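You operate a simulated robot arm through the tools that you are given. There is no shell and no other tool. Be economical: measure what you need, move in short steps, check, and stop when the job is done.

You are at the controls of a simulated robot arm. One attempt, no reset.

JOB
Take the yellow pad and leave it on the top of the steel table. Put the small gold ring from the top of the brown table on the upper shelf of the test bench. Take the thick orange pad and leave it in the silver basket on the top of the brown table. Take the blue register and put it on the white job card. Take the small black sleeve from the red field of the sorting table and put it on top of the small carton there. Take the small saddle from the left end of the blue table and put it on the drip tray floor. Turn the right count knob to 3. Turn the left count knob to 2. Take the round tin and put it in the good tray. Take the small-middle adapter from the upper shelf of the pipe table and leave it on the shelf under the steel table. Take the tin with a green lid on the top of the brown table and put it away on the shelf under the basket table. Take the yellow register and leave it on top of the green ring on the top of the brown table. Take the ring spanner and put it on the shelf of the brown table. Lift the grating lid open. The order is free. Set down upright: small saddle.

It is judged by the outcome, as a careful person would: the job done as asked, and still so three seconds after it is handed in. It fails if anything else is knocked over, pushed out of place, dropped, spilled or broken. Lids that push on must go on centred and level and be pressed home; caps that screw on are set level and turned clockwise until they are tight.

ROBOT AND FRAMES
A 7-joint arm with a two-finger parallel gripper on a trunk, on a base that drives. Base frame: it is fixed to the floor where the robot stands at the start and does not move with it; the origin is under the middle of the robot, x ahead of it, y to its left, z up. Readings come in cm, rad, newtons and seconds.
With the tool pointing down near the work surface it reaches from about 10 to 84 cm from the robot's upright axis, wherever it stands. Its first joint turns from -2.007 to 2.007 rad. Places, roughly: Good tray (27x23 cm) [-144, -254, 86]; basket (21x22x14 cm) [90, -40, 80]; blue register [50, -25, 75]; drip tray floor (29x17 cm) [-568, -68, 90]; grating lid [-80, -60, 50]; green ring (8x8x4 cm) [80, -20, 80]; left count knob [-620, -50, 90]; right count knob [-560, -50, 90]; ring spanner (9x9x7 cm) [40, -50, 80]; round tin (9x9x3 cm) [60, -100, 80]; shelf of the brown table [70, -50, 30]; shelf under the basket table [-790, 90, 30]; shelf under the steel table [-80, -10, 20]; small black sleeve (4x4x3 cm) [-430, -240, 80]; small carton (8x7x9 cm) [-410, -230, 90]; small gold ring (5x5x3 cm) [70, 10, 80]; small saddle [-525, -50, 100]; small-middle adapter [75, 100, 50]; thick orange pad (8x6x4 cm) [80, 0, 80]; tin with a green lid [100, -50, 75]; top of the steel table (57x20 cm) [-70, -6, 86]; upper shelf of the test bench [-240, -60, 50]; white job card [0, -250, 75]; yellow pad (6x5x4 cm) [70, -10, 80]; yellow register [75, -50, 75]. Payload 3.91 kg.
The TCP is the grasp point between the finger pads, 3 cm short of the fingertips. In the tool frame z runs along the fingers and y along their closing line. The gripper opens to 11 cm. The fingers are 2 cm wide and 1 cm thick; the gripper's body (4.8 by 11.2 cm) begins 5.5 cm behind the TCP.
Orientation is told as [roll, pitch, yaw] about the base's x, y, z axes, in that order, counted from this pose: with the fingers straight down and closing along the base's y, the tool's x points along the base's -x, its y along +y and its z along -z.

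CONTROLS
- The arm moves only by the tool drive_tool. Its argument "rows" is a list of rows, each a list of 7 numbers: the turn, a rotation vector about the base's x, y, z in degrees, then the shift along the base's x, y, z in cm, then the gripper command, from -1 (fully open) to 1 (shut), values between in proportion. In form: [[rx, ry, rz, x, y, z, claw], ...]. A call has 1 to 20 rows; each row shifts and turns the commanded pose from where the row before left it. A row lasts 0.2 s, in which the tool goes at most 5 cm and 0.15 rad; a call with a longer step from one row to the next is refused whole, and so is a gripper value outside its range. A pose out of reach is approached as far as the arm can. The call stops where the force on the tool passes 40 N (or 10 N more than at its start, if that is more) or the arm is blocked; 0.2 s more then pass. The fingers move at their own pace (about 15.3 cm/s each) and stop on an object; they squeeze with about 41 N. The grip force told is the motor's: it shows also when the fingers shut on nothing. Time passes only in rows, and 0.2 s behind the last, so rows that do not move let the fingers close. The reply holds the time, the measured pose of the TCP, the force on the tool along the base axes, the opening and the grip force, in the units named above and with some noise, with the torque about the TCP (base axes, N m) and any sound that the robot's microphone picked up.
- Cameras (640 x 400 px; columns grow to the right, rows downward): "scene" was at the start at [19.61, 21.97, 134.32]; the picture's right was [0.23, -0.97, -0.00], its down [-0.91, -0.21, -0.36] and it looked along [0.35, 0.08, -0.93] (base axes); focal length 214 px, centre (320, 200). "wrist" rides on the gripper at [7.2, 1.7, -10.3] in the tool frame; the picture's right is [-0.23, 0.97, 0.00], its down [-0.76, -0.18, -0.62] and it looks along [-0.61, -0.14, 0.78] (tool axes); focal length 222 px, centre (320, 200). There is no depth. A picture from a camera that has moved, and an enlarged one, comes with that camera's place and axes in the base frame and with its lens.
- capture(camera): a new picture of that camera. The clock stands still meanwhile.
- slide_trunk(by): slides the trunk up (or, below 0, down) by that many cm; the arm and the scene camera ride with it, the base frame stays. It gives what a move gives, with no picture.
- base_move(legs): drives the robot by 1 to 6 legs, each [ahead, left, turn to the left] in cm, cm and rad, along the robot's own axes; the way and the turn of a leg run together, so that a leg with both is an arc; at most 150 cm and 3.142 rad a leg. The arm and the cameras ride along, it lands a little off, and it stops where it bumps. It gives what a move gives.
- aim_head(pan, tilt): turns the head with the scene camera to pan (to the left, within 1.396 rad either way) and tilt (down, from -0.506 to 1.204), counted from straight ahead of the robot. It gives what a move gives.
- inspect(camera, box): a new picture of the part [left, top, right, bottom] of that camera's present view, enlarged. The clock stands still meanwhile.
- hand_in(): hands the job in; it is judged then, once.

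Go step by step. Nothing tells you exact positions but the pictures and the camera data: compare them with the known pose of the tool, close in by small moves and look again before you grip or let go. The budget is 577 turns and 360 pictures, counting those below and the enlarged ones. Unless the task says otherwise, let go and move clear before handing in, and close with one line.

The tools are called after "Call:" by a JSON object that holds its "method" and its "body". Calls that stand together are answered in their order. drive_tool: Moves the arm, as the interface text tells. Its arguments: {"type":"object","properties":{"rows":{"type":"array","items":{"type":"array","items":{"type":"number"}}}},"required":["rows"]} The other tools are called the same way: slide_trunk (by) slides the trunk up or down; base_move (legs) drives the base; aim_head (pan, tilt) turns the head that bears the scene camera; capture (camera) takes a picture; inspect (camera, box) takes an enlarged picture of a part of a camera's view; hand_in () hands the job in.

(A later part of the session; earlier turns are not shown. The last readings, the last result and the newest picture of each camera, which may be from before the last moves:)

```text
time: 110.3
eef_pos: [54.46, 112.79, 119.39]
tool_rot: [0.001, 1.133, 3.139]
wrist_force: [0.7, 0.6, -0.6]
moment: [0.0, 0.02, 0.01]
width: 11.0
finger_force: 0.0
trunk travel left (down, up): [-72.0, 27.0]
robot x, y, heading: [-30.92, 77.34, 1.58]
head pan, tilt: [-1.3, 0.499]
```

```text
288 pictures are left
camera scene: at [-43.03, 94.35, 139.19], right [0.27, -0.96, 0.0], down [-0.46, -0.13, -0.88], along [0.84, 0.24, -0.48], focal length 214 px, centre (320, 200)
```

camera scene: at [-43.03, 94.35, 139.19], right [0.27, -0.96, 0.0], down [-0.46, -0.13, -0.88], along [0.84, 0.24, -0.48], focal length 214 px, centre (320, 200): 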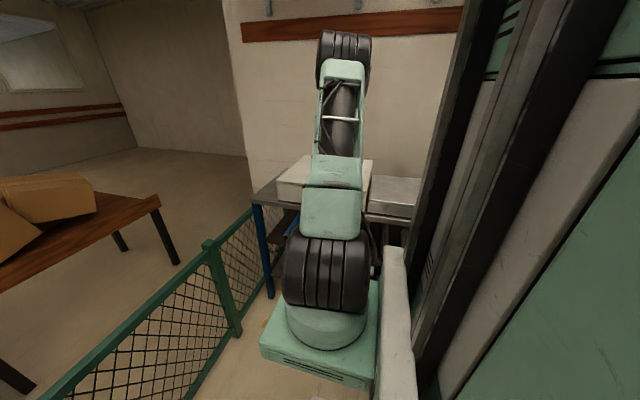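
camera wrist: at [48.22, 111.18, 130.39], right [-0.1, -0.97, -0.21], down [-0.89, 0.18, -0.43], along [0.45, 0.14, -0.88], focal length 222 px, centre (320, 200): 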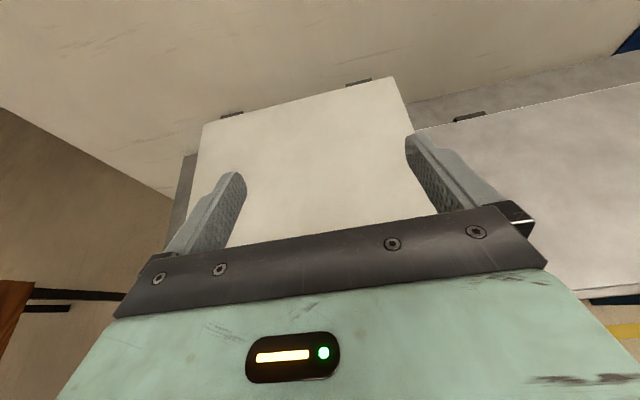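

Orientation is right. Retracting clear of the table edge before lowering.

Call:
{"method": "base_move", "body": {"legs": [[6, 6, 0]]}}

Call:
{"method": "drive_tool", "body": {"rows": [[0, 0, 0, -4, -1.5, 0, -1], [0, 0, 0, -4, -1.5, 0, -1], [0, 0, 0, -4, -1.5, 0, -1], [0, 0, 0, -4, -1.5, 0, -1]]}}

Call:
{"method": "capture", "body": {"camera": "wrist"}}

```text
time: 111.4
eef_pos: [48.36, 118.91, 119.58]
tool_rot: [0.004, 1.133, -3.14]
wrist_force: [0.7, 0.5, 0.3]
moment: [0.0, -0.01, -0.03]
width: 11.0
finger_force: 0.1
trunk travel left (down, up): [-72.0, 27.0]
robot x, y, heading: [-37.37, 83.84, 1.577]
head pan, tilt: [-1.3, 0.499]
```

```text
time: 112.4
eef_pos: [32.28, 112.78, 119.19]
tool_rot: [0.002, 1.134, -3.139]
wrist_force: [1.1, 0.9, 0.1]
moment: [0.03, 0.01, 0.0]
width: 10.99
finger_force: 0.0
trunk travel left (down, up): [-72.0, 27.0]
robot x, y, heading: [-37.37, 83.67, 1.581]
head pan, tilt: [-1.3, 0.499]
```

```text
287 pictures are left
camera wrist: at [26.15, 111.1, 130.12], right [-0.1, -0.97, -0.2], down [-0.89, 0.18, -0.43], along [0.45, 0.14, -0.88], focal length 222 px, centre (320, 200)
```

wrist: 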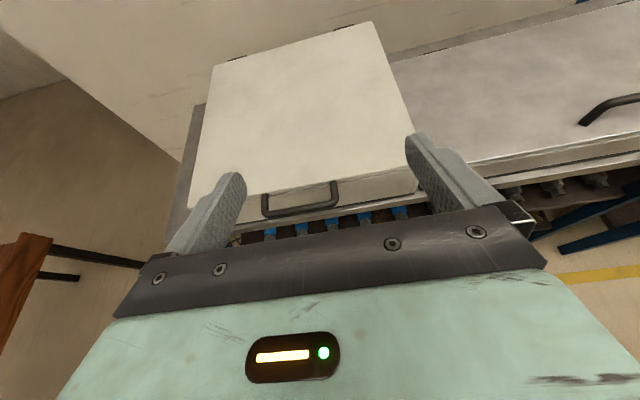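

Call:
{"method": "drive_tool", "body": {"rows": [[0, 0, 0, 0, 0, 4, -1], [0, 0, 0, 0, 0, 4, -1], [0, 0, 0, 0, 0, 4, -1], [0, 0, 0, 0, 0, 3, -1]]}}

Call:
{"method": "slide_trunk", "body": {"by": -40}}

Call:
{"method": "slide_trunk", "body": {"by": -29}}

Call:
{"method": "capture", "body": {"camera": "wrist"}}

Call:
{"method": "capture", "body": {"camera": "scene"}}

```text
time: 113.4
eef_pos: [32.5, 112.95, 134.33]
tool_rot: [0.005, 1.133, -3.137]
wrist_force: [-1.2, 0.5, -0.4]
moment: [0.02, 0.05, -0.05]
width: 11.01
finger_force: 0.0
trunk travel left (down, up): [-72.0, 27.0]
robot x, y, heading: [-37.05, 83.5, 1.575]
head pan, tilt: [-1.3, 0.499]
```

```text
time: 117.2
eef_pos: [32.36, 112.9, 94.53]
tool_rot: [0.004, 1.132, -3.138]
wrist_force: [0.2, 1.1, -0.1]
moment: [-0.01, 0.0, -0.03]
width: 10.99
finger_force: 0.1
trunk travel left (down, up): [-32.0, 67.0]
robot x, y, heading: [-37.11, 83.46, 1.574]
head pan, tilt: [-1.3, 0.499]
```

```text
time: 120.1
eef_pos: [32.4, 112.98, 65.26]
tool_rot: [0.002, 1.133, -3.141]
wrist_force: [-0.6, -0.4, -0.4]
moment: [-0.03, 0.0, 0.02]
width: 11.0
finger_force: 0.1
trunk travel left (down, up): [-3.0, 96.0]
robot x, y, heading: [-37.39, 83.82, 1.58]
head pan, tilt: [-1.3, 0.499]
```

```text
286 pictures are left
camera wrist: at [26.21, 111.37, 76.38], right [-0.1, -0.97, -0.2], down [-0.89, 0.18, -0.43], along [0.45, 0.14, -0.88], focal length 222 px, centre (320, 200)
```

wrist: 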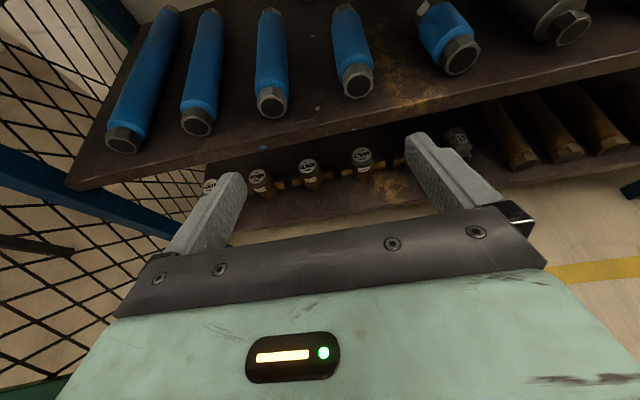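

```text
285 pictures are left
camera scene: at [-49.11, 100.39, 70.19], right [0.27, -0.96, 0.0], down [-0.46, -0.13, -0.88], along [0.84, 0.24, -0.48], focal length 214 px, centre (320, 200)
```

scene: 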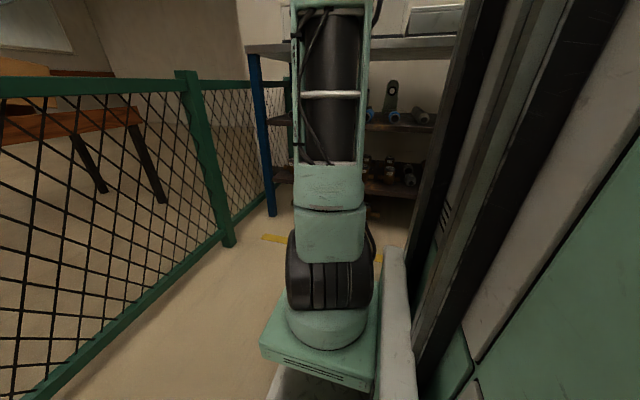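

Call:
{"method": "drive_tool", "body": {"rows": [[0, 0, 0, 4, 0, 0, -1], [0, 0, 0, 4, 0, 0, -1], [0, 0, 0, 4, 0, 0, -1], [0, 0, 0, 4, 0, 0, -1]]}}

Call:
{"method": "capture", "body": {"camera": "wrist"}}

Call:
{"method": "capture", "body": {"camera": "scene"}}

```text
time: 121.1
eef_pos: [48.62, 112.91, 65.41]
tool_rot: [0.003, 1.135, -3.14]
wrist_force: [-0.1, -0.5, 0.6]
moment: [0.0, 0.06, -0.03]
width: 11.02
finger_force: 0.1
trunk travel left (down, up): [-3.0, 96.0]
robot x, y, heading: [-37.09, 83.85, 1.58]
head pan, tilt: [-1.3, 0.499]
```

```text
284 pictures are left
camera wrist: at [42.32, 111.33, 76.34], right [-0.1, -0.97, -0.2], down [-0.89, 0.18, -0.43], along [0.45, 0.14, -0.88], focal length 222 px, centre (320, 200)
```

wrist: 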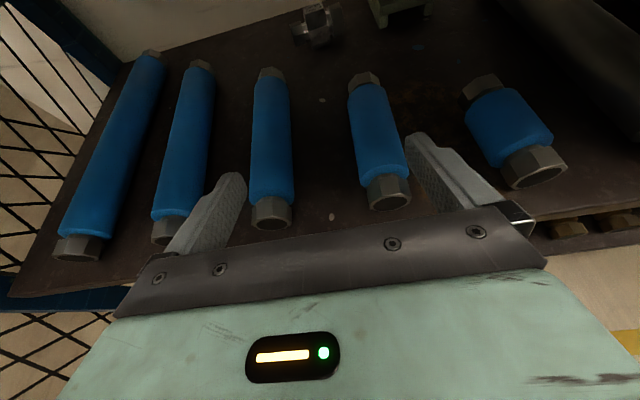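

```text
283 pictures are left
camera scene: at [-49.12, 100.39, 70.19], right [0.27, -0.96, 0.0], down [-0.46, -0.13, -0.88], along [0.84, 0.24, -0.48], focal length 214 px, centre (320, 200)
```

scene: 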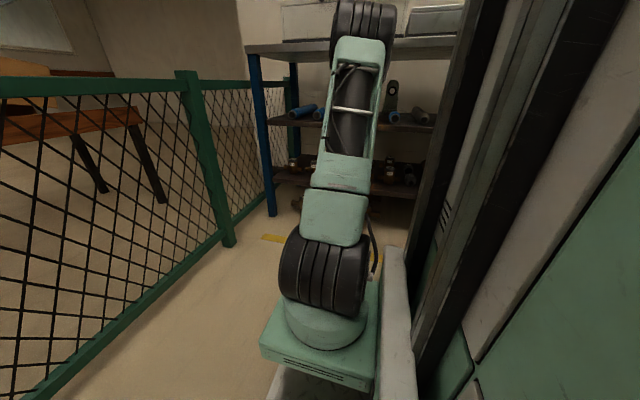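

Call:
{"method": "drive_tool", "body": {"rows": [[0, 0, 0, 4, -0.2, 0, -1], [0, 0, 0, 4, -0.2, 0, -1], [0, 0, 0, 4, -0.2, 0, -1], [0, 0, 0, 4, -0.2, 0, -1], [0, 0, 0, 4, 0, 0, -1]]}}

Call:
{"method": "capture", "body": {"camera": "wrist"}}

Call:
{"method": "capture", "body": {"camera": "scene"}}

```text
time: 122.3
eef_pos: [59.42, 112.43, 65.21]
tool_rot: [0.006, 1.134, -3.139]
wrist_force: [0.8, 0.5, 0.1]
moment: [-0.01, -0.02, 0.02]
width: 10.98
finger_force: 0.1
out of reach, approached as far as the arm can: row 3, 4, 5
trunk travel left (down, up): [-3.0, 96.0]
robot x, y, heading: [-37.52, 83.66, 1.578]
head pan, tilt: [-1.3, 0.499]
```

```text
282 pictures are left
camera wrist: at [53.22, 110.8, 76.13], right [-0.1, -0.97, -0.2], down [-0.89, 0.18, -0.43], along [0.45, 0.14, -0.88], focal length 222 px, centre (320, 200)
```

wrist: 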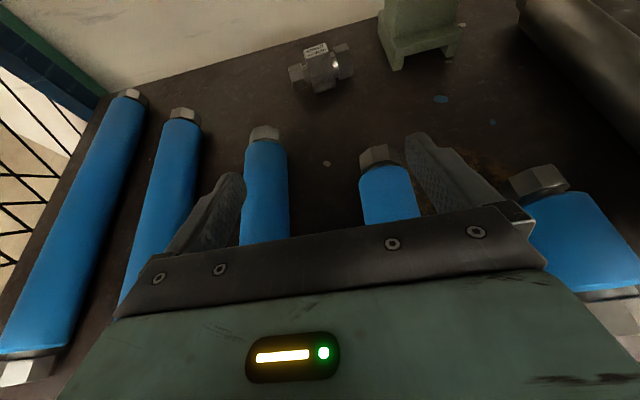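

```text
281 pictures are left
camera scene: at [-49.11, 100.38, 70.19], right [0.27, -0.96, 0.0], down [-0.46, -0.13, -0.88], along [0.84, 0.24, -0.48], focal length 214 px, centre (320, 200)
```

scene: 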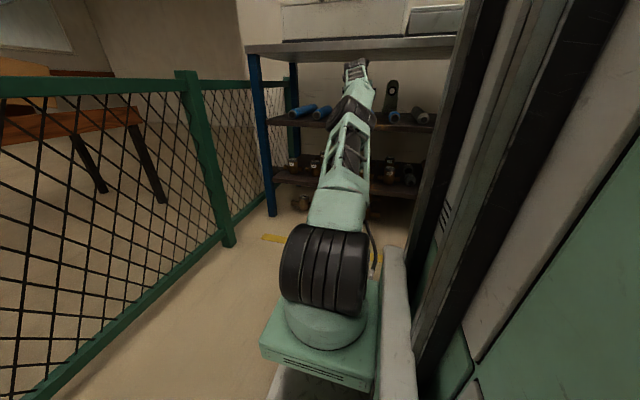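

Call:
{"method": "inspect", "body": {"camera": "wrist", "box": [272, 30, 368, 90]}}

Call:
{"method": "base_move", "body": {"legs": [[0, -14, 0]]}}

Call:
{"method": "capture", "body": {"camera": "wrist"}}

Call:
{"method": "capture", "body": {"camera": "scene"}}

```text
6.67 times, centred on (320, 60) of wrist
camera zoom: at [53.22, 110.8, 76.13], right [-0.1, -0.97, -0.2], down [-0.89, 0.18, -0.43], along [0.45, 0.14, -0.88], focal length 1481 px, centre (320, 1133)
```

zoom: 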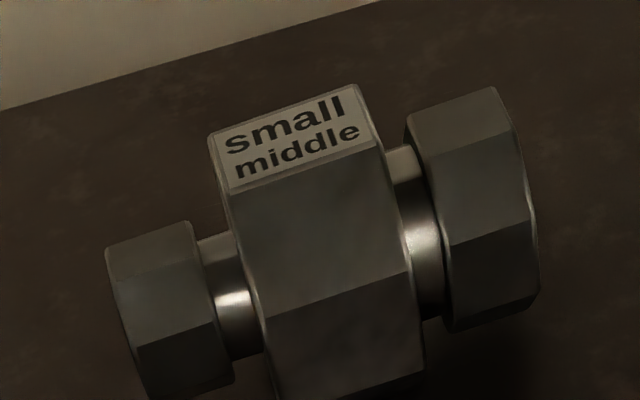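

```text
time: 123.6
eef_pos: [73.46, 112.62, 65.11]
tool_rot: [0.004, 1.133, -3.139]
wrist_force: [-0.1, 0.4, -0.1]
moment: [0.03, -0.01, 0.02]
width: 11.01
finger_force: 0.1
trunk travel left (down, up): [-3.0, 96.0]
robot x, y, heading: [-23.01, 84.2, 1.581]
head pan, tilt: [-1.3, 0.499]
```

```text
279 pictures are left
camera wrist: at [67.32, 111.04, 76.17], right [-0.1, -0.97, -0.2], down [-0.89, 0.18, -0.43], along [0.45, 0.14, -0.88], focal length 222 px, centre (320, 200)
```

wrist: 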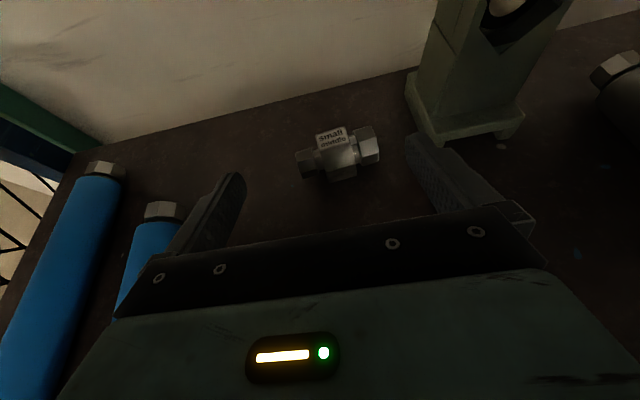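

```text
278 pictures are left
camera scene: at [-34.98, 100.48, 70.19], right [0.28, -0.96, 0.0], down [-0.46, -0.13, -0.88], along [0.84, 0.24, -0.48], focal length 214 px, centre (320, 200)
```

scene: 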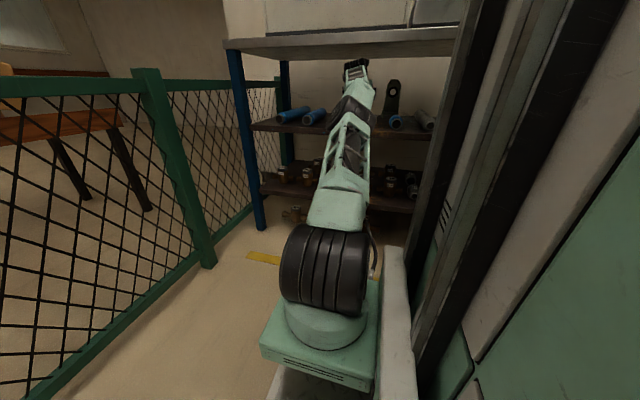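

Label reads "small middle" — right part. Moving in further with the base, then lowering.

Call:
{"method": "base_move", "body": {"legs": [[0, -8, 0]]}}

Call:
{"method": "capture", "body": {"camera": "wrist"}}

```text
time: 124.7
eef_pos: [81.48, 112.78, 65.24]
tool_rot: [0.004, 1.133, -3.139]
wrist_force: [0.3, 0.1, -0.5]
moment: [0.02, -0.02, 0.0]
width: 10.98
finger_force: 0.0
trunk travel left (down, up): [-3.0, 96.0]
robot x, y, heading: [-15.07, 83.8, 1.58]
head pan, tilt: [-1.3, 0.499]
```

```text
277 pictures are left
camera wrist: at [75.25, 111.17, 76.17], right [-0.1, -0.97, -0.2], down [-0.89, 0.18, -0.43], along [0.45, 0.14, -0.88], focal length 222 px, centre (320, 200)
```

wrist: 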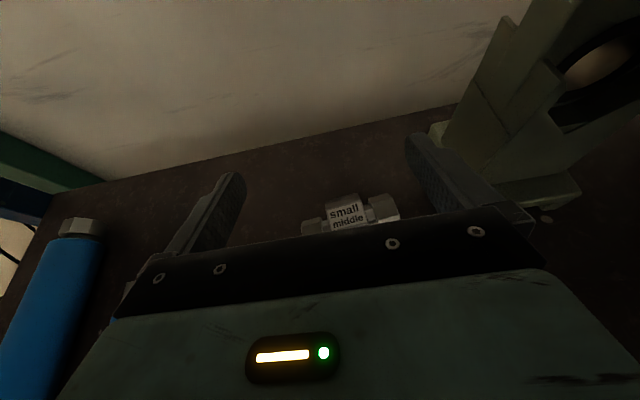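

Call:
{"method": "drive_tool", "body": {"rows": [[0, 0, 0, -1, -1, -1, -1], [0, 0, 0, 0, 0, -2, -1], [0, 0, 0, 0, 0, -2, -1]]}}

Call:
{"method": "capture", "body": {"camera": "wrist"}}

```text
time: 125.5
eef_pos: [80.44, 111.77, 60.16]
tool_rot: [0.002, 1.135, -3.141]
wrist_force: [-0.1, -1.2, -0.1]
moment: [0.03, -0.02, 0.0]
width: 11.01
finger_force: 0.0
trunk travel left (down, up): [-3.0, 96.0]
robot x, y, heading: [-15.24, 84.36, 1.575]
head pan, tilt: [-1.3, 0.499]
```

```text
276 pictures are left
camera wrist: at [74.14, 110.09, 71.09], right [-0.1, -0.97, -0.21], down [-0.89, 0.18, -0.43], along [0.45, 0.14, -0.88], focal length 222 px, centre (320, 200)
```

wrist: 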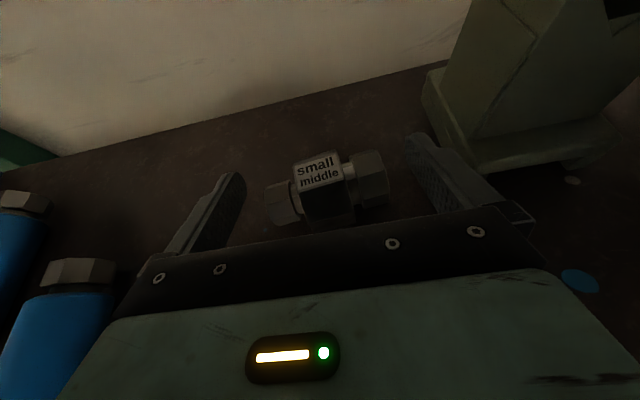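

Call:
{"method": "drive_tool", "body": {"rows": [[0, 0, 0, 0, 0, -0.8, -1], [0, 0, 0, 0, 0, -0.7, -1], [0, 0, 0, 0, 0, 0, -0.7], [0, 0, 0, 0, 0, 0, -0.3], [0, 0, 0, 0, 0, 0, 1], [0, 0, 0, 0, 0, 0, 1]]}}

Call:
{"method": "capture", "body": {"camera": "wrist"}}

```text
time: 126.9
eef_pos: [80.56, 111.71, 58.6]
tool_rot: [0.003, 1.133, -3.139]
wrist_force: [0.3, -2.0, 0.5]
moment: [0.03, 0.05, -0.01]
width: 8.21
finger_force: 41.0
trunk travel left (down, up): [-3.0, 96.0]
robot x, y, heading: [-14.68, 83.53, 1.577]
head pan, tilt: [-1.3, 0.499]
```

```text
275 pictures are left
camera wrist: at [74.25, 110.16, 69.61], right [-0.1, -0.97, -0.2], down [-0.89, 0.18, -0.43], along [0.45, 0.14, -0.88], focal length 222 px, centre (320, 200)
```

wrist: 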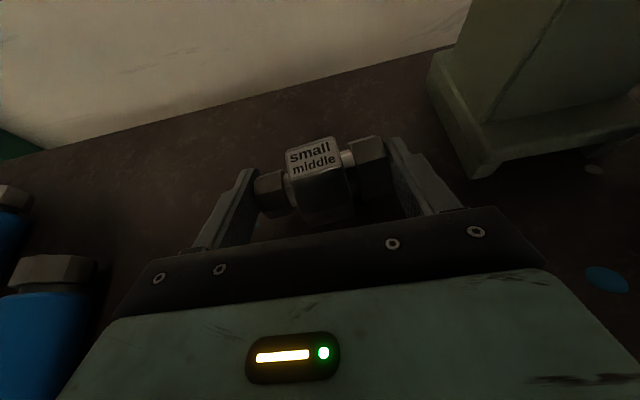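

Gripped. Lifting above the spools and withdrawing with the base, then the arm.

Call:
{"method": "drive_tool", "body": {"rows": [[0, 0, 0, 0, 0, 2, 1], [0, 0, 0, 0, 0, 3, 1], [0, 0, 0, 0, 0, 2.8, 1]]}}

Call:
{"method": "capture", "body": {"camera": "wrist"}}

Call:
{"method": "base_move", "body": {"legs": [[0, 22, 0]]}}

Call:
{"method": "drive_tool", "body": {"rows": [[0, 0, 0, -4, 0, 0, 1], [0, 0, 0, -4, 0, 0, 1], [0, 0, 0, -4, 0, 0, 1], [0, 0, 0, -4, 0, 0, 1], [0, 0, 0, -4, 0, 0, 1], [0, 0, 0, -4, 0, 0, 1], [0, 0, 0, -2, 0, 0, 1]]}}

Call:
{"method": "capture", "body": {"camera": "wrist"}}

```text
time: 127.7
eef_pos: [80.56, 111.8, 66.4]
tool_rot: [0.003, 1.131, -3.138]
wrist_force: [-0.1, -0.1, -3.3]
moment: [0.0, 0.04, -0.01]
width: 8.22
finger_force: 41.1
trunk travel left (down, up): [-3.0, 96.0]
robot x, y, heading: [-15.32, 84.26, 1.583]
head pan, tilt: [-1.3, 0.499]
```

```text
274 pictures are left
camera wrist: at [74.31, 110.23, 77.31], right [-0.1, -0.97, -0.2], down [-0.89, 0.18, -0.42], along [0.45, 0.14, -0.88], focal length 222 px, centre (320, 200)
```

wrist: 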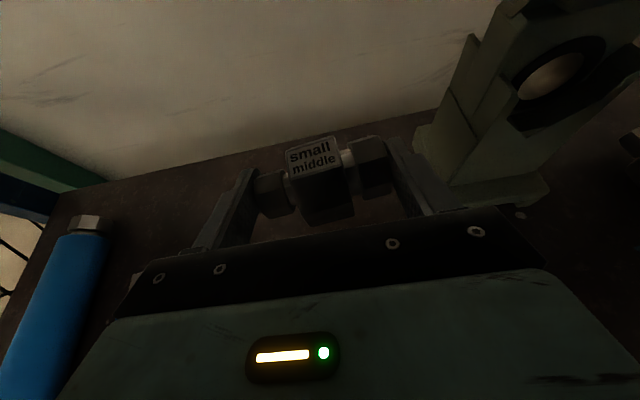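

```text
time: 129.4
eef_pos: [58.58, 111.68, 66.31]
tool_rot: [0.004, 1.131, -3.137]
wrist_force: [1.0, -0.7, -3.0]
moment: [-0.02, 0.03, 0.01]
width: 8.05
finger_force: 41.5
trunk travel left (down, up): [-3.0, 96.0]
robot x, y, heading: [-37.03, 83.32, 1.575]
head pan, tilt: [-1.3, 0.499]
```

```text
time: 131.0
eef_pos: [32.34, 111.64, 66.38]
tool_rot: [0.003, 1.133, -3.142]
wrist_force: [-0.4, 0.5, -3.9]
moment: [-0.02, 0.03, -0.02]
width: 7.98
finger_force: 40.9
trunk travel left (down, up): [-3.0, 96.0]
robot x, y, heading: [-37.1, 83.79, 1.578]
head pan, tilt: [-1.3, 0.499]
```

```text
273 pictures are left
camera wrist: at [26.16, 110.05, 77.55], right [-0.1, -0.97, -0.2], down [-0.89, 0.18, -0.43], along [0.45, 0.14, -0.88], focal length 222 px, centre (320, 200)
```

wrist: 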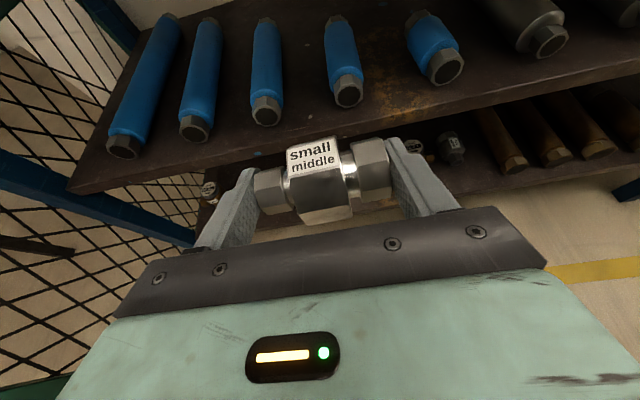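

Adapter in hand. I'll drive to a stance from which I can reach under the steel table, with the arm kept in the corridor between the tables.

Call:
{"method": "base_move", "body": {"legs": [[0, 0, -1.571], [27, -29, 0], [0, 0, -0.785]]}}

Call:
{"method": "aim_head", "body": {"pan": -0.9, "tilt": 0.4}}

Call:
{"method": "capture", "body": {"camera": "scene"}}

```text
time: 139.4
eef_pos: [-39.64, -14.4, 66.68]
tool_rot: [0.002, 1.134, 0.786]
wrist_force: [-0.7, -0.8, -3.2]
moment: [0.03, -0.04, 0.02]
width: 7.99
finger_force: 41.2
trunk travel left (down, up): [-3.0, 96.0]
robot x, y, heading: [-10.06, 54.2, -0.785]
head pan, tilt: [-1.3, 0.499]
```

```text
time: 140.2
eef_pos: [-39.59, -14.5, 66.64]
tool_rot: [0.002, 1.135, 0.785]
wrist_force: [0.2, 0.5, -3.2]
moment: [0.06, -0.05, 0.02]
width: 7.98
finger_force: 40.7
trunk travel left (down, up): [-3.0, 96.0]
robot x, y, heading: [-10.42, 54.3, -0.781]
head pan, tilt: [-0.901, 0.4]
```

```text
272 pictures are left
camera scene: at [13.31, 50.06, 71.1], right [-0.99, 0.11, 0.0], down [0.04, 0.39, -0.92], along [-0.1, -0.92, -0.39], focal length 214 px, centre (320, 200)
```

scene: 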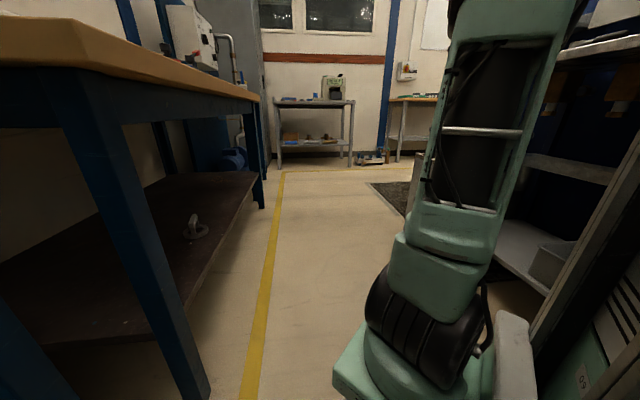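

Call:
{"method": "aim_head", "body": {"pan": -1.39, "tilt": 0.5}}

Call:
{"method": "capture", "body": {"camera": "scene"}}

Call:
{"method": "capture", "body": {"camera": "wrist"}}

```text
time: 141.2
eef_pos: [-39.63, -14.44, 66.55]
tool_rot: [0.004, 1.132, 0.785]
wrist_force: [0.3, 0.6, -3.5]
moment: [0.0, -0.01, -0.03]
width: 8.0
finger_force: 40.8
trunk travel left (down, up): [-3.0, 96.0]
robot x, y, heading: [-10.37, 54.3, -0.779]
head pan, tilt: [-1.389, 0.499]
```

```text
271 pictures are left
camera scene: at [9.21, 51.74, 70.19], right [-0.83, 0.56, 0.0], down [0.27, 0.4, -0.88], along [-0.49, -0.73, -0.48], focal length 214 px, centre (320, 200)
```

scene: 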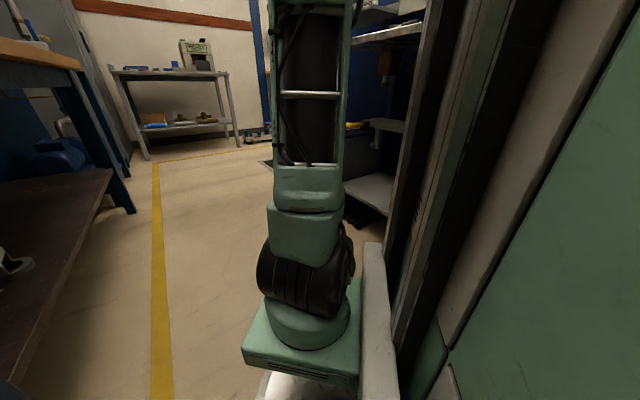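

```text
270 pictures are left
camera wrist: at [-36.28, -8.73, 77.55], right [-0.62, 0.76, -0.2], down [0.75, 0.5, -0.43], along [-0.22, -0.42, -0.88], focal length 222 px, centre (320, 200)
```

wrist: 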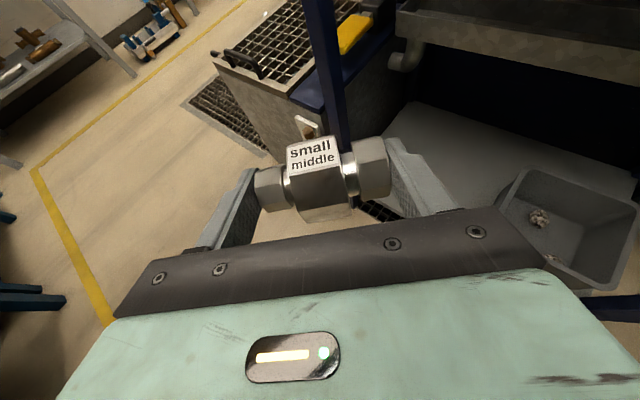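

The wrist view shows the lower shelf of the steel table with a grey bin on it at y>5 and free space around (−80, −14). I'll turn the tool toward −x and lower it in front of the shelf.

Call:
{"method": "drive_tool", "body": {"rows": [[0, 0, -7.5, 0, 0, -2, 1], [0, 0, -7.5, 0, 0, -2, 1], [0, 0, -7.5, 0, 0, -2, 1], [0, 0, -7.5, 0, 0, -2, 1], [0, 0, -7.5, 0, 0, -3, 1], [0, 0, -7.5, 0, 0, -3, 1], [0, 0, 0, 0, 0, -4, 1], [0, 0, 0, 0, 0, -4, 1], [0, 0, 0, 0, 0, -4, 1], [0, 0, 0, 0, 0, -4, 1]]}}

Call:
{"method": "capture", "body": {"camera": "wrist"}}

Call:
{"method": "capture", "body": {"camera": "scene"}}

```text
time: 143.4
eef_pos: [-39.92, -14.41, 36.72]
tool_rot: [0.004, 1.132, 0.0]
wrist_force: [0.0, -0.5, -3.4]
moment: [-0.02, -0.09, -0.01]
width: 7.95
finger_force: 41.1
trunk travel left (down, up): [-3.0, 96.0]
robot x, y, heading: [-9.79, 54.37, -0.783]
head pan, tilt: [-1.389, 0.499]
```

```text
269 pictures are left
camera wrist: at [-33.55, -12.6, 47.58], right [0.1, 0.97, -0.2], down [0.89, -0.18, -0.43], along [-0.45, -0.14, -0.88], focal length 222 px, centre (320, 200)
```

wrist: 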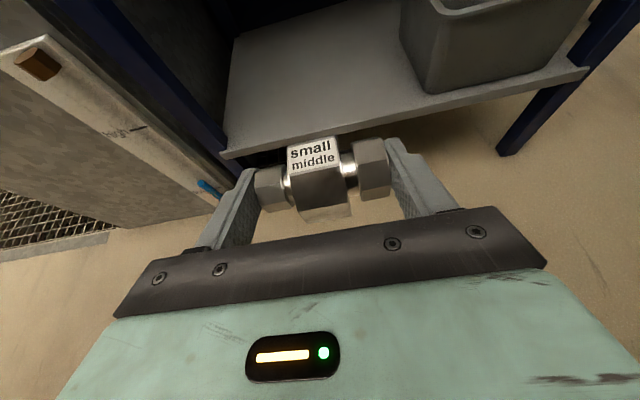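

```text
268 pictures are left
camera scene: at [9.2, 51.75, 70.2], right [-0.83, 0.56, 0.0], down [0.27, 0.4, -0.88], along [-0.5, -0.72, -0.48], focal length 214 px, centre (320, 200)
```

scene: 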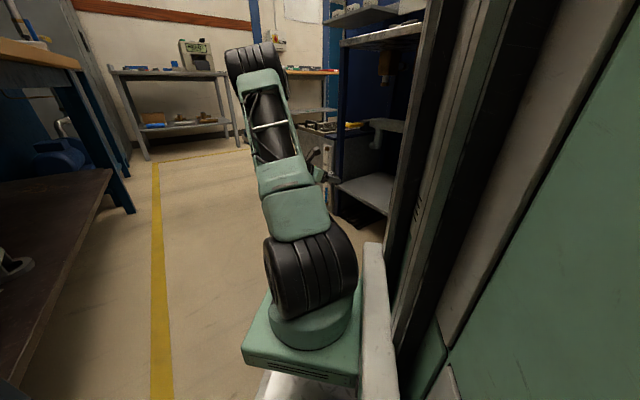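

Call:
{"method": "drive_tool", "body": {"rows": [[0, 0, 0, -4, 0, -0.7, 1], [0, 0, 0, -4, 0, -0.7, 1], [0, 0, 0, -4, 0, -0.7, 1], [0, 0, 0, -4, 0, -0.7, 1], [0, 0, 0, -4, 0, -0.7, 1], [0, 0, 0, -4, 0, -0.7, 1], [0, 0, 0, -4, 0, -0.7, 1], [0, 0, 0, -4, 0, -0.7, 1], [0, 0, 0, -2, 0, -0.7, 1]]}}

Call:
{"method": "capture", "body": {"camera": "wrist"}}

Call:
{"method": "capture", "body": {"camera": "scene"}}

```text
time: 145.4
eef_pos: [-73.63, -14.33, 30.3]
tool_rot: [0.006, 1.134, 0.0]
wrist_force: [-0.2, -0.6, -2.9]
moment: [0.03, -0.1, 0.01]
width: 7.95
finger_force: 40.9
trunk travel left (down, up): [-3.0, 96.0]
robot x, y, heading: [-10.02, 54.52, -0.781]
head pan, tilt: [-1.389, 0.499]
```

```text
267 pictures are left
camera wrist: at [-67.16, -12.69, 41.24], right [0.1, 0.97, -0.2], down [0.89, -0.18, -0.43], along [-0.45, -0.14, -0.88], focal length 222 px, centre (320, 200)
```

wrist: 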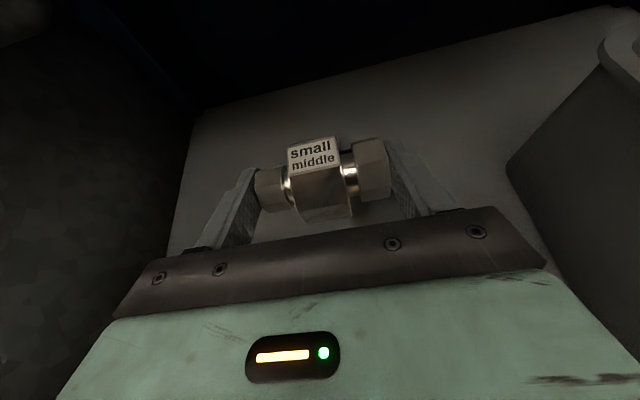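

```text
266 pictures are left
camera scene: at [9.2, 51.75, 70.2], right [-0.83, 0.56, 0.0], down [0.27, 0.4, -0.88], along [-0.49, -0.72, -0.48], focal length 214 px, centre (320, 200)
```

scene: 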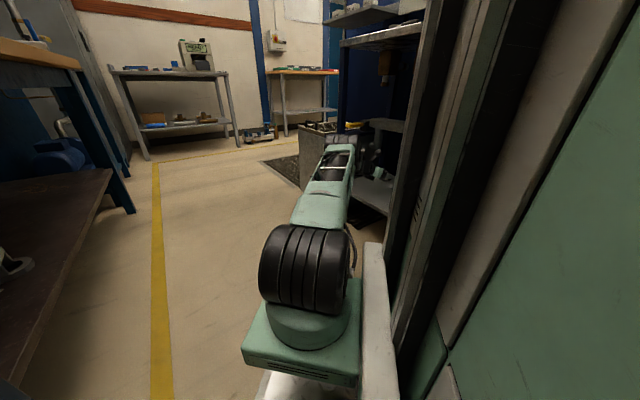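

Call:
{"method": "drive_tool", "body": {"rows": [[0, 0, 0, 0, 0, -3, 1], [0, 0, 0, 0, 0, -2.5, 1], [0, 0, 0, 0, 0, -0.7, 1], [0, 0, 0, 0, 0, -0.5, 1], [0, 0, 0, 0, 0, -0.5, 1]]}}

Call:
{"method": "capture", "body": {"camera": "wrist"}}

```text
time: 146.6
eef_pos: [-73.89, -14.51, 23.7]
tool_rot: [-0.001, 1.139, -0.007]
wrist_force: [-0.8, -5.0, 29.1]
moment: [0.0, 0.5, 0.0]
width: 7.92
finger_force: 41.1
trunk travel left (down, up): [-3.0, 96.0]
robot x, y, heading: [-10.36, 54.54, -0.779]
head pan, tilt: [-1.389, 0.499]
```

```text
265 pictures are left
camera wrist: at [-67.29, -12.69, 34.59], right [0.1, 0.97, -0.21], down [0.88, -0.18, -0.43], along [-0.46, -0.14, -0.88], focal length 222 px, centre (320, 200)
```

wrist: 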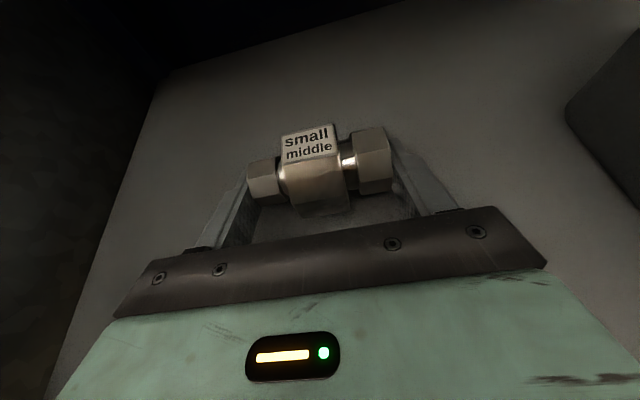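

Contact at z≈23.7. Releasing and backing out.

Call:
{"method": "drive_tool", "body": {"rows": [[0, 0, 0, 0, 0, 0.3, 0.4], [0, 0, 0, 0, 0, 0, -1], [0, 0, 0, 0, 0, 0, -1], [0, 0, 0, 2.7, 0, 1.3, -1], [0, 0, 0, 4, 0, 1.8, -1], [0, 0, 0, 4, 0, 1.8, -1], [0, 0, 0, 4, 0, 1, -1], [0, 0, 0, 4, 0, 1, -1], [0, 0, 0, 4, 0, 1, -1], [0, 0, 0, 4, 0, 1, -1], [0, 0, 0, 4, 0, 1, -1], [0, 0, 0, 4, 0, 1, -1]]}}

Call:
{"method": "capture", "body": {"camera": "wrist"}}

```text
time: 149.2
eef_pos: [-38.79, -14.43, 34.15]
tool_rot: [0.006, 1.135, -0.002]
wrist_force: [-0.9, -0.1, 0.1]
moment: [0.01, -0.04, 0.03]
width: 11.01
finger_force: 0.2
trunk travel left (down, up): [-3.0, 96.0]
robot x, y, heading: [-9.9, 54.36, -0.784]
head pan, tilt: [-1.389, 0.499]
```

```text
264 pictures are left
camera wrist: at [-32.45, -12.74, 45.03], right [0.1, 0.97, -0.2], down [0.89, -0.18, -0.43], along [-0.45, -0.14, -0.88], focal length 222 px, centre (320, 200)
```

wrist: 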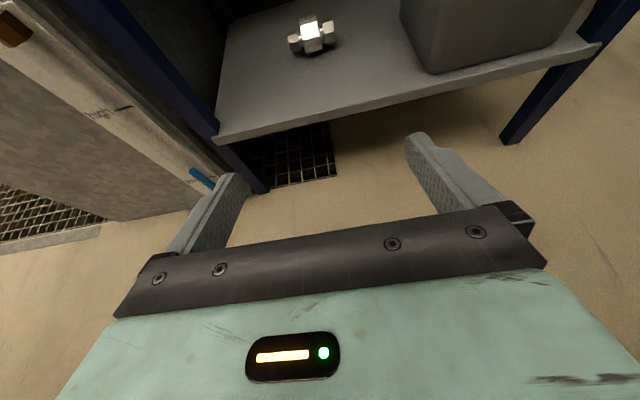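

The adapter is on the shelf. Next the grating lid nearby: raise and look.

Call:
{"method": "slide_trunk", "body": {"by": 40}}

Call:
{"method": "drive_tool", "body": {"rows": [[0, 0, 0, 0, -4, 1, -1], [0, 0, 0, 0, -4, 1, -1], [0, 0, 0, 0, -4, 1, -1], [0, 0, 0, 0, -4, 1, -1], [0, 0, 0, 0, -4, 0, -1], [0, 0, 0, 0, -4, 0, -1], [0, 0, 0, 0, -4, 0, -1]]}}

Call:
{"method": "capture", "body": {"camera": "wrist"}}

```text
time: 153.0
eef_pos: [-38.93, -14.49, 74.19]
tool_rot: [0.005, 1.132, -0.001]
wrist_force: [-0.2, 0.1, -0.6]
moment: [0.0, 0.0, 0.0]
width: 11.01
finger_force: 0.1
trunk travel left (down, up): [-43.0, 56.0]
robot x, y, heading: [-9.53, 54.79, -0.777]
head pan, tilt: [-1.389, 0.499]
```

```text
time: 154.6
eef_pos: [-38.93, -39.56, 78.02]
tool_rot: [0.016, 1.13, 0.01]
wrist_force: [0.9, 0.9, 0.4]
moment: [-0.01, 0.07, -0.01]
width: 10.97
finger_force: 0.0
out of reach, approached as far as the arm can: row 7
trunk travel left (down, up): [-43.0, 56.0]
robot x, y, heading: [-9.65, 54.3, -0.782]
head pan, tilt: [-1.389, 0.499]
```

```text
263 pictures are left
camera wrist: at [-32.59, -37.93, 88.89], right [0.1, 0.97, -0.2], down [0.89, -0.18, -0.42], along [-0.45, -0.13, -0.88], focal length 222 px, centre (320, 200)
```

wrist: 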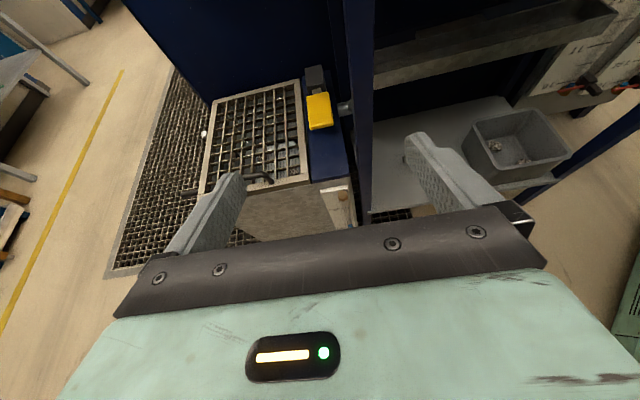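

Call:
{"method": "inspect", "body": {"camera": "wrist", "box": [180, 60, 372, 180]}}

```text
3.33 times, centred on (276, 120) of wrist
camera zoom: at [-32.59, -37.93, 88.89], right [0.1, 0.97, -0.2], down [0.89, -0.18, -0.42], along [-0.45, -0.13, -0.88], focal length 740 px, centre (467, 467)
```

zoom: 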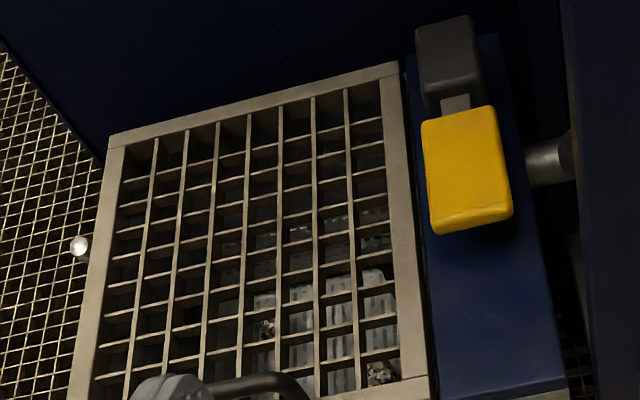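

The lid spans x −90…−60, y −72…−45, hinged at the back, handle on the front edge near y≈−58. I'll bring the arm in front, then restation the robot facing −y beside it.

Call:
{"method": "drive_tool", "body": {"rows": [[0, 0, 3.75, 4.2, 1.9, 1, -1], [0, 0, 3.75, 4.2, 1.9, 1, -1], [0, 0, 3.75, 4.2, 1.9, 1, -1], [0, 0, 3.75, 4.2, 1.9, 1, -1], [0, 0, 3.75, 4.2, 1.9, 1, -1], [0, 0, 3.75, 4.2, 1.9, 1, -1], [0, 0, 3.75, 4.2, 1.9, 1, -1], [0, 0, 3.75, 4.2, 1.9, 1, -1], [0, 0, 3.75, 4.2, 1.9, 1, -1], [0, 0, 3.75, 4.2, 1.9, 1, -1], [0, 0, 3.75, 4.2, 1.9, 1, -1], [0, 0, 3.75, 4.2, 1.9, 1, -1]]}}

```text
time: 157.2
eef_pos: [11.38, -16.76, 90.08]
tool_rot: [0.002, 1.133, 0.785]
wrist_force: [-0.3, 0.3, -0.4]
moment: [0.0, 0.02, 0.0]
width: 11.0
finger_force: 0.1
trunk travel left (down, up): [-43.0, 56.0]
robot x, y, heading: [-10.09, 54.68, -0.782]
head pan, tilt: [-1.389, 0.499]
```

Call:
{"method": "drive_tool", "body": {"rows": [[4.8, 4.8, 3.18, 0, 0, 0, -1], [4.8, 4.8, 3.18, 0, 0, 0, -1], [4.8, 4.8, 3.18, 0, 0, 0, -1], [4.8, 4.8, 3.18, 0, 0, 0, -1], [4.8, 4.8, 3.18, 0, 0, 0, -1], [4.8, 4.8, 3.18, 0, 0, 0, -1], [4.8, 4.8, 3.18, 0, 0, 0, -1], [4.8, 4.8, 3.18, 0, 0, 0, -1], [4.8, 4.8, 3.18, 0, 0, 0, -1], [4.8, 4.8, 3.18, 0, 0, 0, -1], [4.8, 4.8, 3.18, 0, 0, 0, -1], [4.8, 4.8, 3.18, 0, 0, 0, -1]]}}

Call:
{"method": "base_move", "body": {"legs": [[0, 0, -0.785], [57, 2, 0]]}}

Call:
{"method": "capture", "body": {"camera": "wrist"}}

Call:
{"method": "aim_head", "body": {"pan": -0.9, "tilt": 0.6}}

Call:
{"method": "capture", "body": {"camera": "scene"}}

```text
time: 159.8
eef_pos: [11.6, -16.72, 89.97]
tool_rot: [1.138, -0.002, 2.358]
wrist_force: [0.5, -0.7, 0.0]
moment: [-0.01, 0.05, -0.01]
width: 10.98
finger_force: 0.0
trunk travel left (down, up): [-43.0, 56.0]
robot x, y, heading: [-10.41, 54.45, -0.781]
head pan, tilt: [-1.389, 0.499]
```

```text
time: 165.2
eef_pos: [-45.95, -67.35, 90.05]
tool_rot: [1.138, 0.003, 1.541]
wrist_force: [-0.4, -0.7, 0.0]
moment: [0.0, 0.01, 0.0]
width: 11.01
finger_force: 0.0
trunk travel left (down, up): [-43.0, 56.0]
robot x, y, heading: [-9.37, -2.55, -1.597]
head pan, tilt: [-1.389, 0.499]
```

```text
261 pictures are left
camera wrist: at [-37.45, -74.84, 95.96], right [-0.4, 0.24, 0.88], down [0.66, 0.74, 0.1], along [-0.63, 0.62, -0.46], focal length 222 px, centre (320, 200)
```

wrist: 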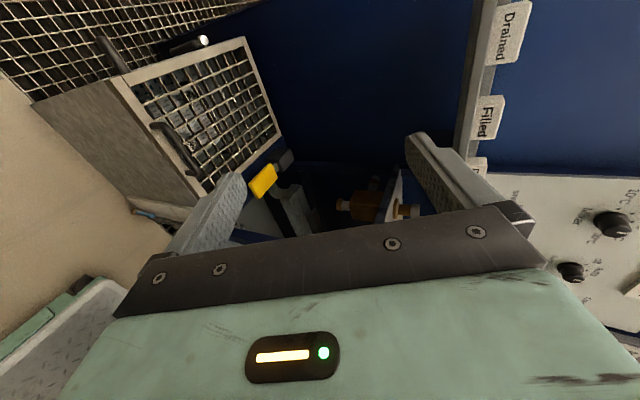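

```text
time: 166.1
eef_pos: [-45.89, -67.47, 90.0]
tool_rot: [1.139, 0.003, 1.542]
wrist_force: [0.4, 0.5, -0.1]
moment: [-0.01, -0.01, -0.02]
width: 11.02
finger_force: 0.0
trunk travel left (down, up): [-43.0, 56.0]
robot x, y, heading: [-9.39, -2.72, -1.594]
head pan, tilt: [-0.901, 0.6]
```

```text
260 pictures are left
camera scene: at [3.89, -22.5, 109.28], right [-0.6, 0.8, 0.0], down [0.45, 0.34, -0.83], along [-0.66, -0.5, -0.56], focal length 214 px, centre (320, 200)
```

scene: 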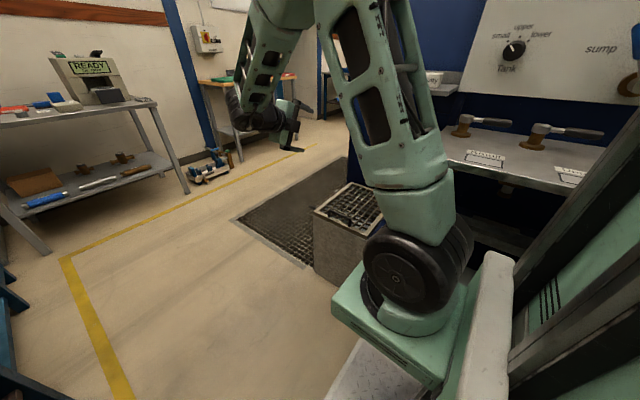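

Call:
{"method": "inspect", "body": {"camera": "wrist", "box": [80, 60, 272, 180]}}

Call:
{"method": "inspect", "body": {"camera": "scene", "box": [290, 160, 410, 235]}}

```text
3.33 times, centred on (176, 120) of wrist
camera zoom: at [-37.45, -74.84, 95.97], right [-0.4, 0.24, 0.88], down [0.66, 0.74, 0.1], along [-0.63, 0.62, -0.46], focal length 740 px, centre (800, 467)
```

zoom: 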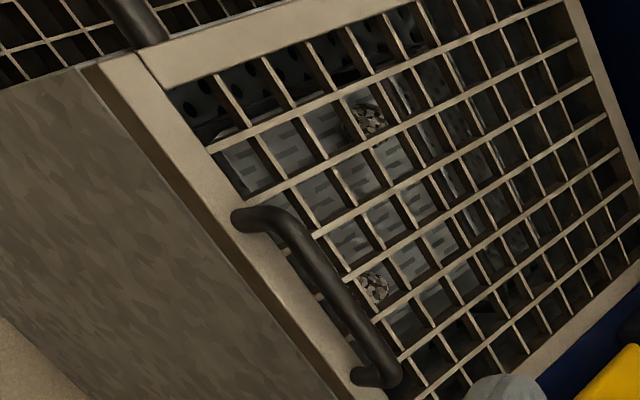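

```text
5.33 times, centred on (350, 198) of scene
camera zoom: at [3.89, -22.5, 109.28], right [-0.6, 0.8, 0.0], down [0.45, 0.34, -0.83], along [-0.66, -0.5, -0.56], focal length 1144 px, centre (160, 213)
```

zoom: 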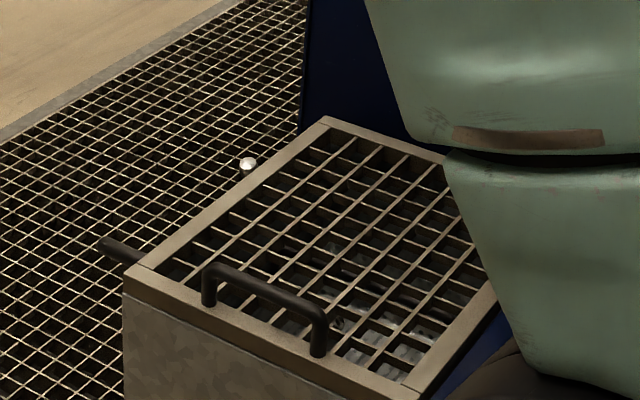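

The handle is a staple standing ~3.5 cm above the lid's front frame. I'll level the tool (closing vertically) and come in from the front at its height.

Call:
{"method": "drive_tool", "body": {"rows": [[0, 7.2, 1.6, 2, 2, -4, -1], [0, 7.2, 0, 2, 2, -4, -1], [0, 0, 0, 0, 2, -4, -1], [0, 0, 0, 0, 2, -4, -1], [0, 0, 0, 0, 0.5, -4, -1], [0, 0, 0, 0, 0, -4, -1], [0, 0, 0, 0, 0, -4, -1], [0, 0, 0, 0, 0, -4, -1]]}}

Call:
{"method": "capture", "body": {"camera": "wrist"}}

Call:
{"method": "capture", "body": {"camera": "scene"}}

```text
time: 167.9
eef_pos: [-42.09, -58.74, 58.12]
tool_rot: [1.39, 0.003, 1.571]
wrist_force: [-0.3, 0.8, -0.6]
moment: [0.01, -0.03, -0.02]
width: 10.99
finger_force: 0.1
trunk travel left (down, up): [-43.0, 56.0]
robot x, y, heading: [-9.08, -2.62, -1.595]
head pan, tilt: [-0.901, 0.6]
```

```text
257 pictures are left
camera wrist: at [-32.14, -65.92, 61.64], right [-0.18, 0.23, 0.96], down [0.64, 0.76, -0.06], along [-0.74, 0.61, -0.28], focal length 222 px, centre (320, 200)
```

wrist: 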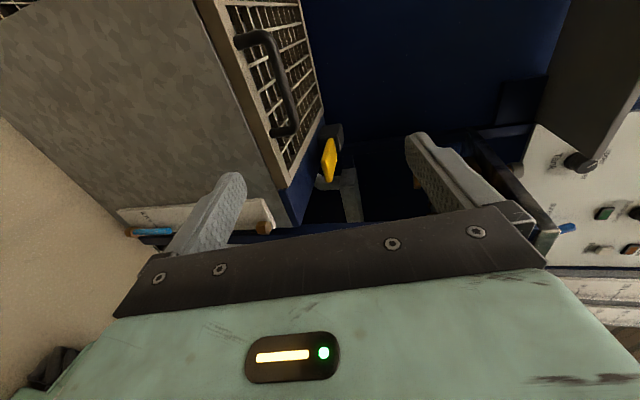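

```text
256 pictures are left
camera scene: at [3.9, -22.49, 109.29], right [-0.6, 0.8, 0.0], down [0.45, 0.34, -0.83], along [-0.66, -0.5, -0.56], focal length 214 px, centre (320, 200)
```

scene: 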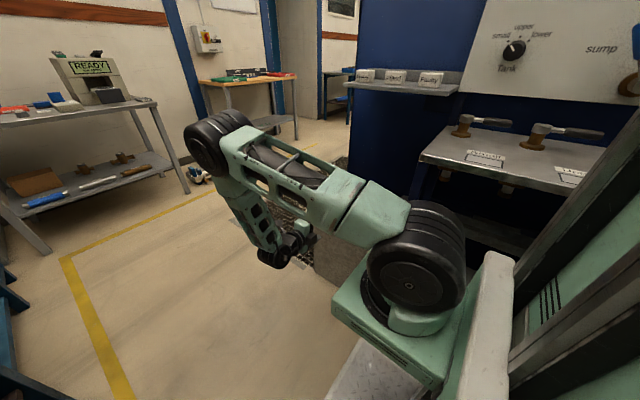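

The refined handle bar position is about (−60.6, −61.3, 50). Narrowing the fingers to 3 cm, leveling the tool and approaching closer.

Call:
{"method": "drive_tool", "body": {"rows": [[0, 7, 0, -2, -1.3, -3, 0.45], [0, 0, 0, -2, -1.2, -3, 0.45], [0, 0, 0, -4, 0, -1.6, 0.45]]}}

Call:
{"method": "capture", "body": {"camera": "wrist"}}

```text
time: 168.7
eef_pos: [-50.06, -61.52, 50.26]
tool_rot: [1.51, 0.004, 1.573]
wrist_force: [0.5, 0.3, -0.1]
moment: [-0.05, 0.03, -0.02]
width: 3.04
finger_force: 0.0
trunk travel left (down, up): [-43.0, 56.0]
robot x, y, heading: [-9.14, -2.42, -1.589]
head pan, tilt: [-0.901, 0.6]
```

```text
255 pictures are left
camera wrist: at [-39.76, -68.63, 52.63], right [-0.06, 0.23, 0.97], down [0.63, 0.76, -0.14], along [-0.77, 0.6, -0.19], focal length 222 px, centre (320, 200)
```

wrist: 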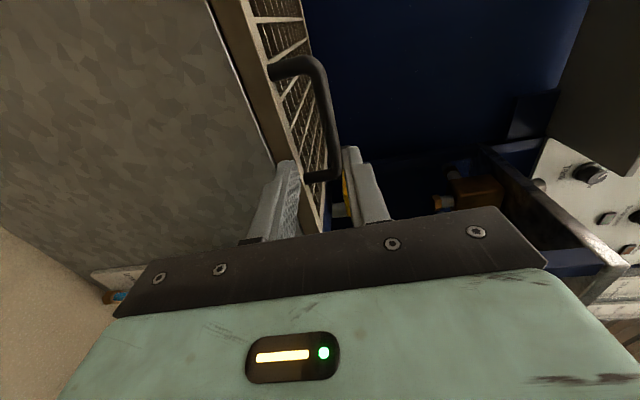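

Call:
{"method": "drive_tool", "body": {"rows": [[0, 0, 0, -2, 0.3, 0.3, 0.45], [0, 0, 0, -2.5, 0, 0.1, 0.45], [0, 0, 0, -2.5, 0, 0, 0.45]]}}

Call:
{"method": "capture", "body": {"camera": "wrist"}}

```text
time: 169.5
eef_pos: [-57.21, -61.21, 50.78]
tool_rot: [1.51, 0.003, 1.572]
wrist_force: [0.5, 0.1, -0.5]
moment: [-0.03, 0.03, -0.01]
width: 3.01
finger_force: 0.0
trunk travel left (down, up): [-43.0, 56.0]
robot x, y, heading: [-9.06, -2.64, -1.593]
head pan, tilt: [-0.901, 0.6]
```

```text
254 pictures are left
camera wrist: at [-46.83, -68.34, 53.2], right [-0.06, 0.23, 0.97], down [0.63, 0.76, -0.14], along [-0.77, 0.6, -0.19], focal length 222 px, centre (320, 200)
```

wrist: 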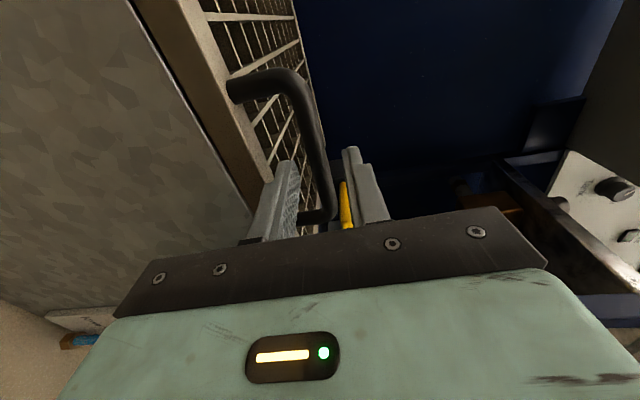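

Call:
{"method": "drive_tool", "body": {"rows": [[0, 0, 0, -1.2, 0, 0, 0.45], [0, 0, 0, -1.2, 0, 0, 0.45]]}}

Call:
{"method": "capture", "body": {"camera": "wrist"}}

```text
time: 170.1
eef_pos: [-59.55, -61.12, 50.77]
tool_rot: [1.511, 0.002, 1.573]
wrist_force: [-0.5, 0.7, 0.7]
moment: [-0.01, 0.0, 0.02]
width: 3.06
finger_force: 0.0
trunk travel left (down, up): [-43.0, 56.0]
robot x, y, heading: [-8.93, -2.76, -1.593]
head pan, tilt: [-0.901, 0.6]
```

```text
253 pictures are left
camera wrist: at [-49.14, -68.37, 53.16], right [-0.06, 0.23, 0.97], down [0.63, 0.76, -0.14], along [-0.77, 0.61, -0.19], focal length 222 px, centre (320, 200)
```

wrist: 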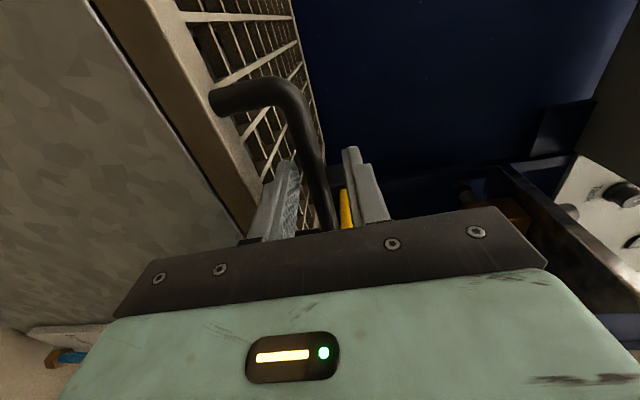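

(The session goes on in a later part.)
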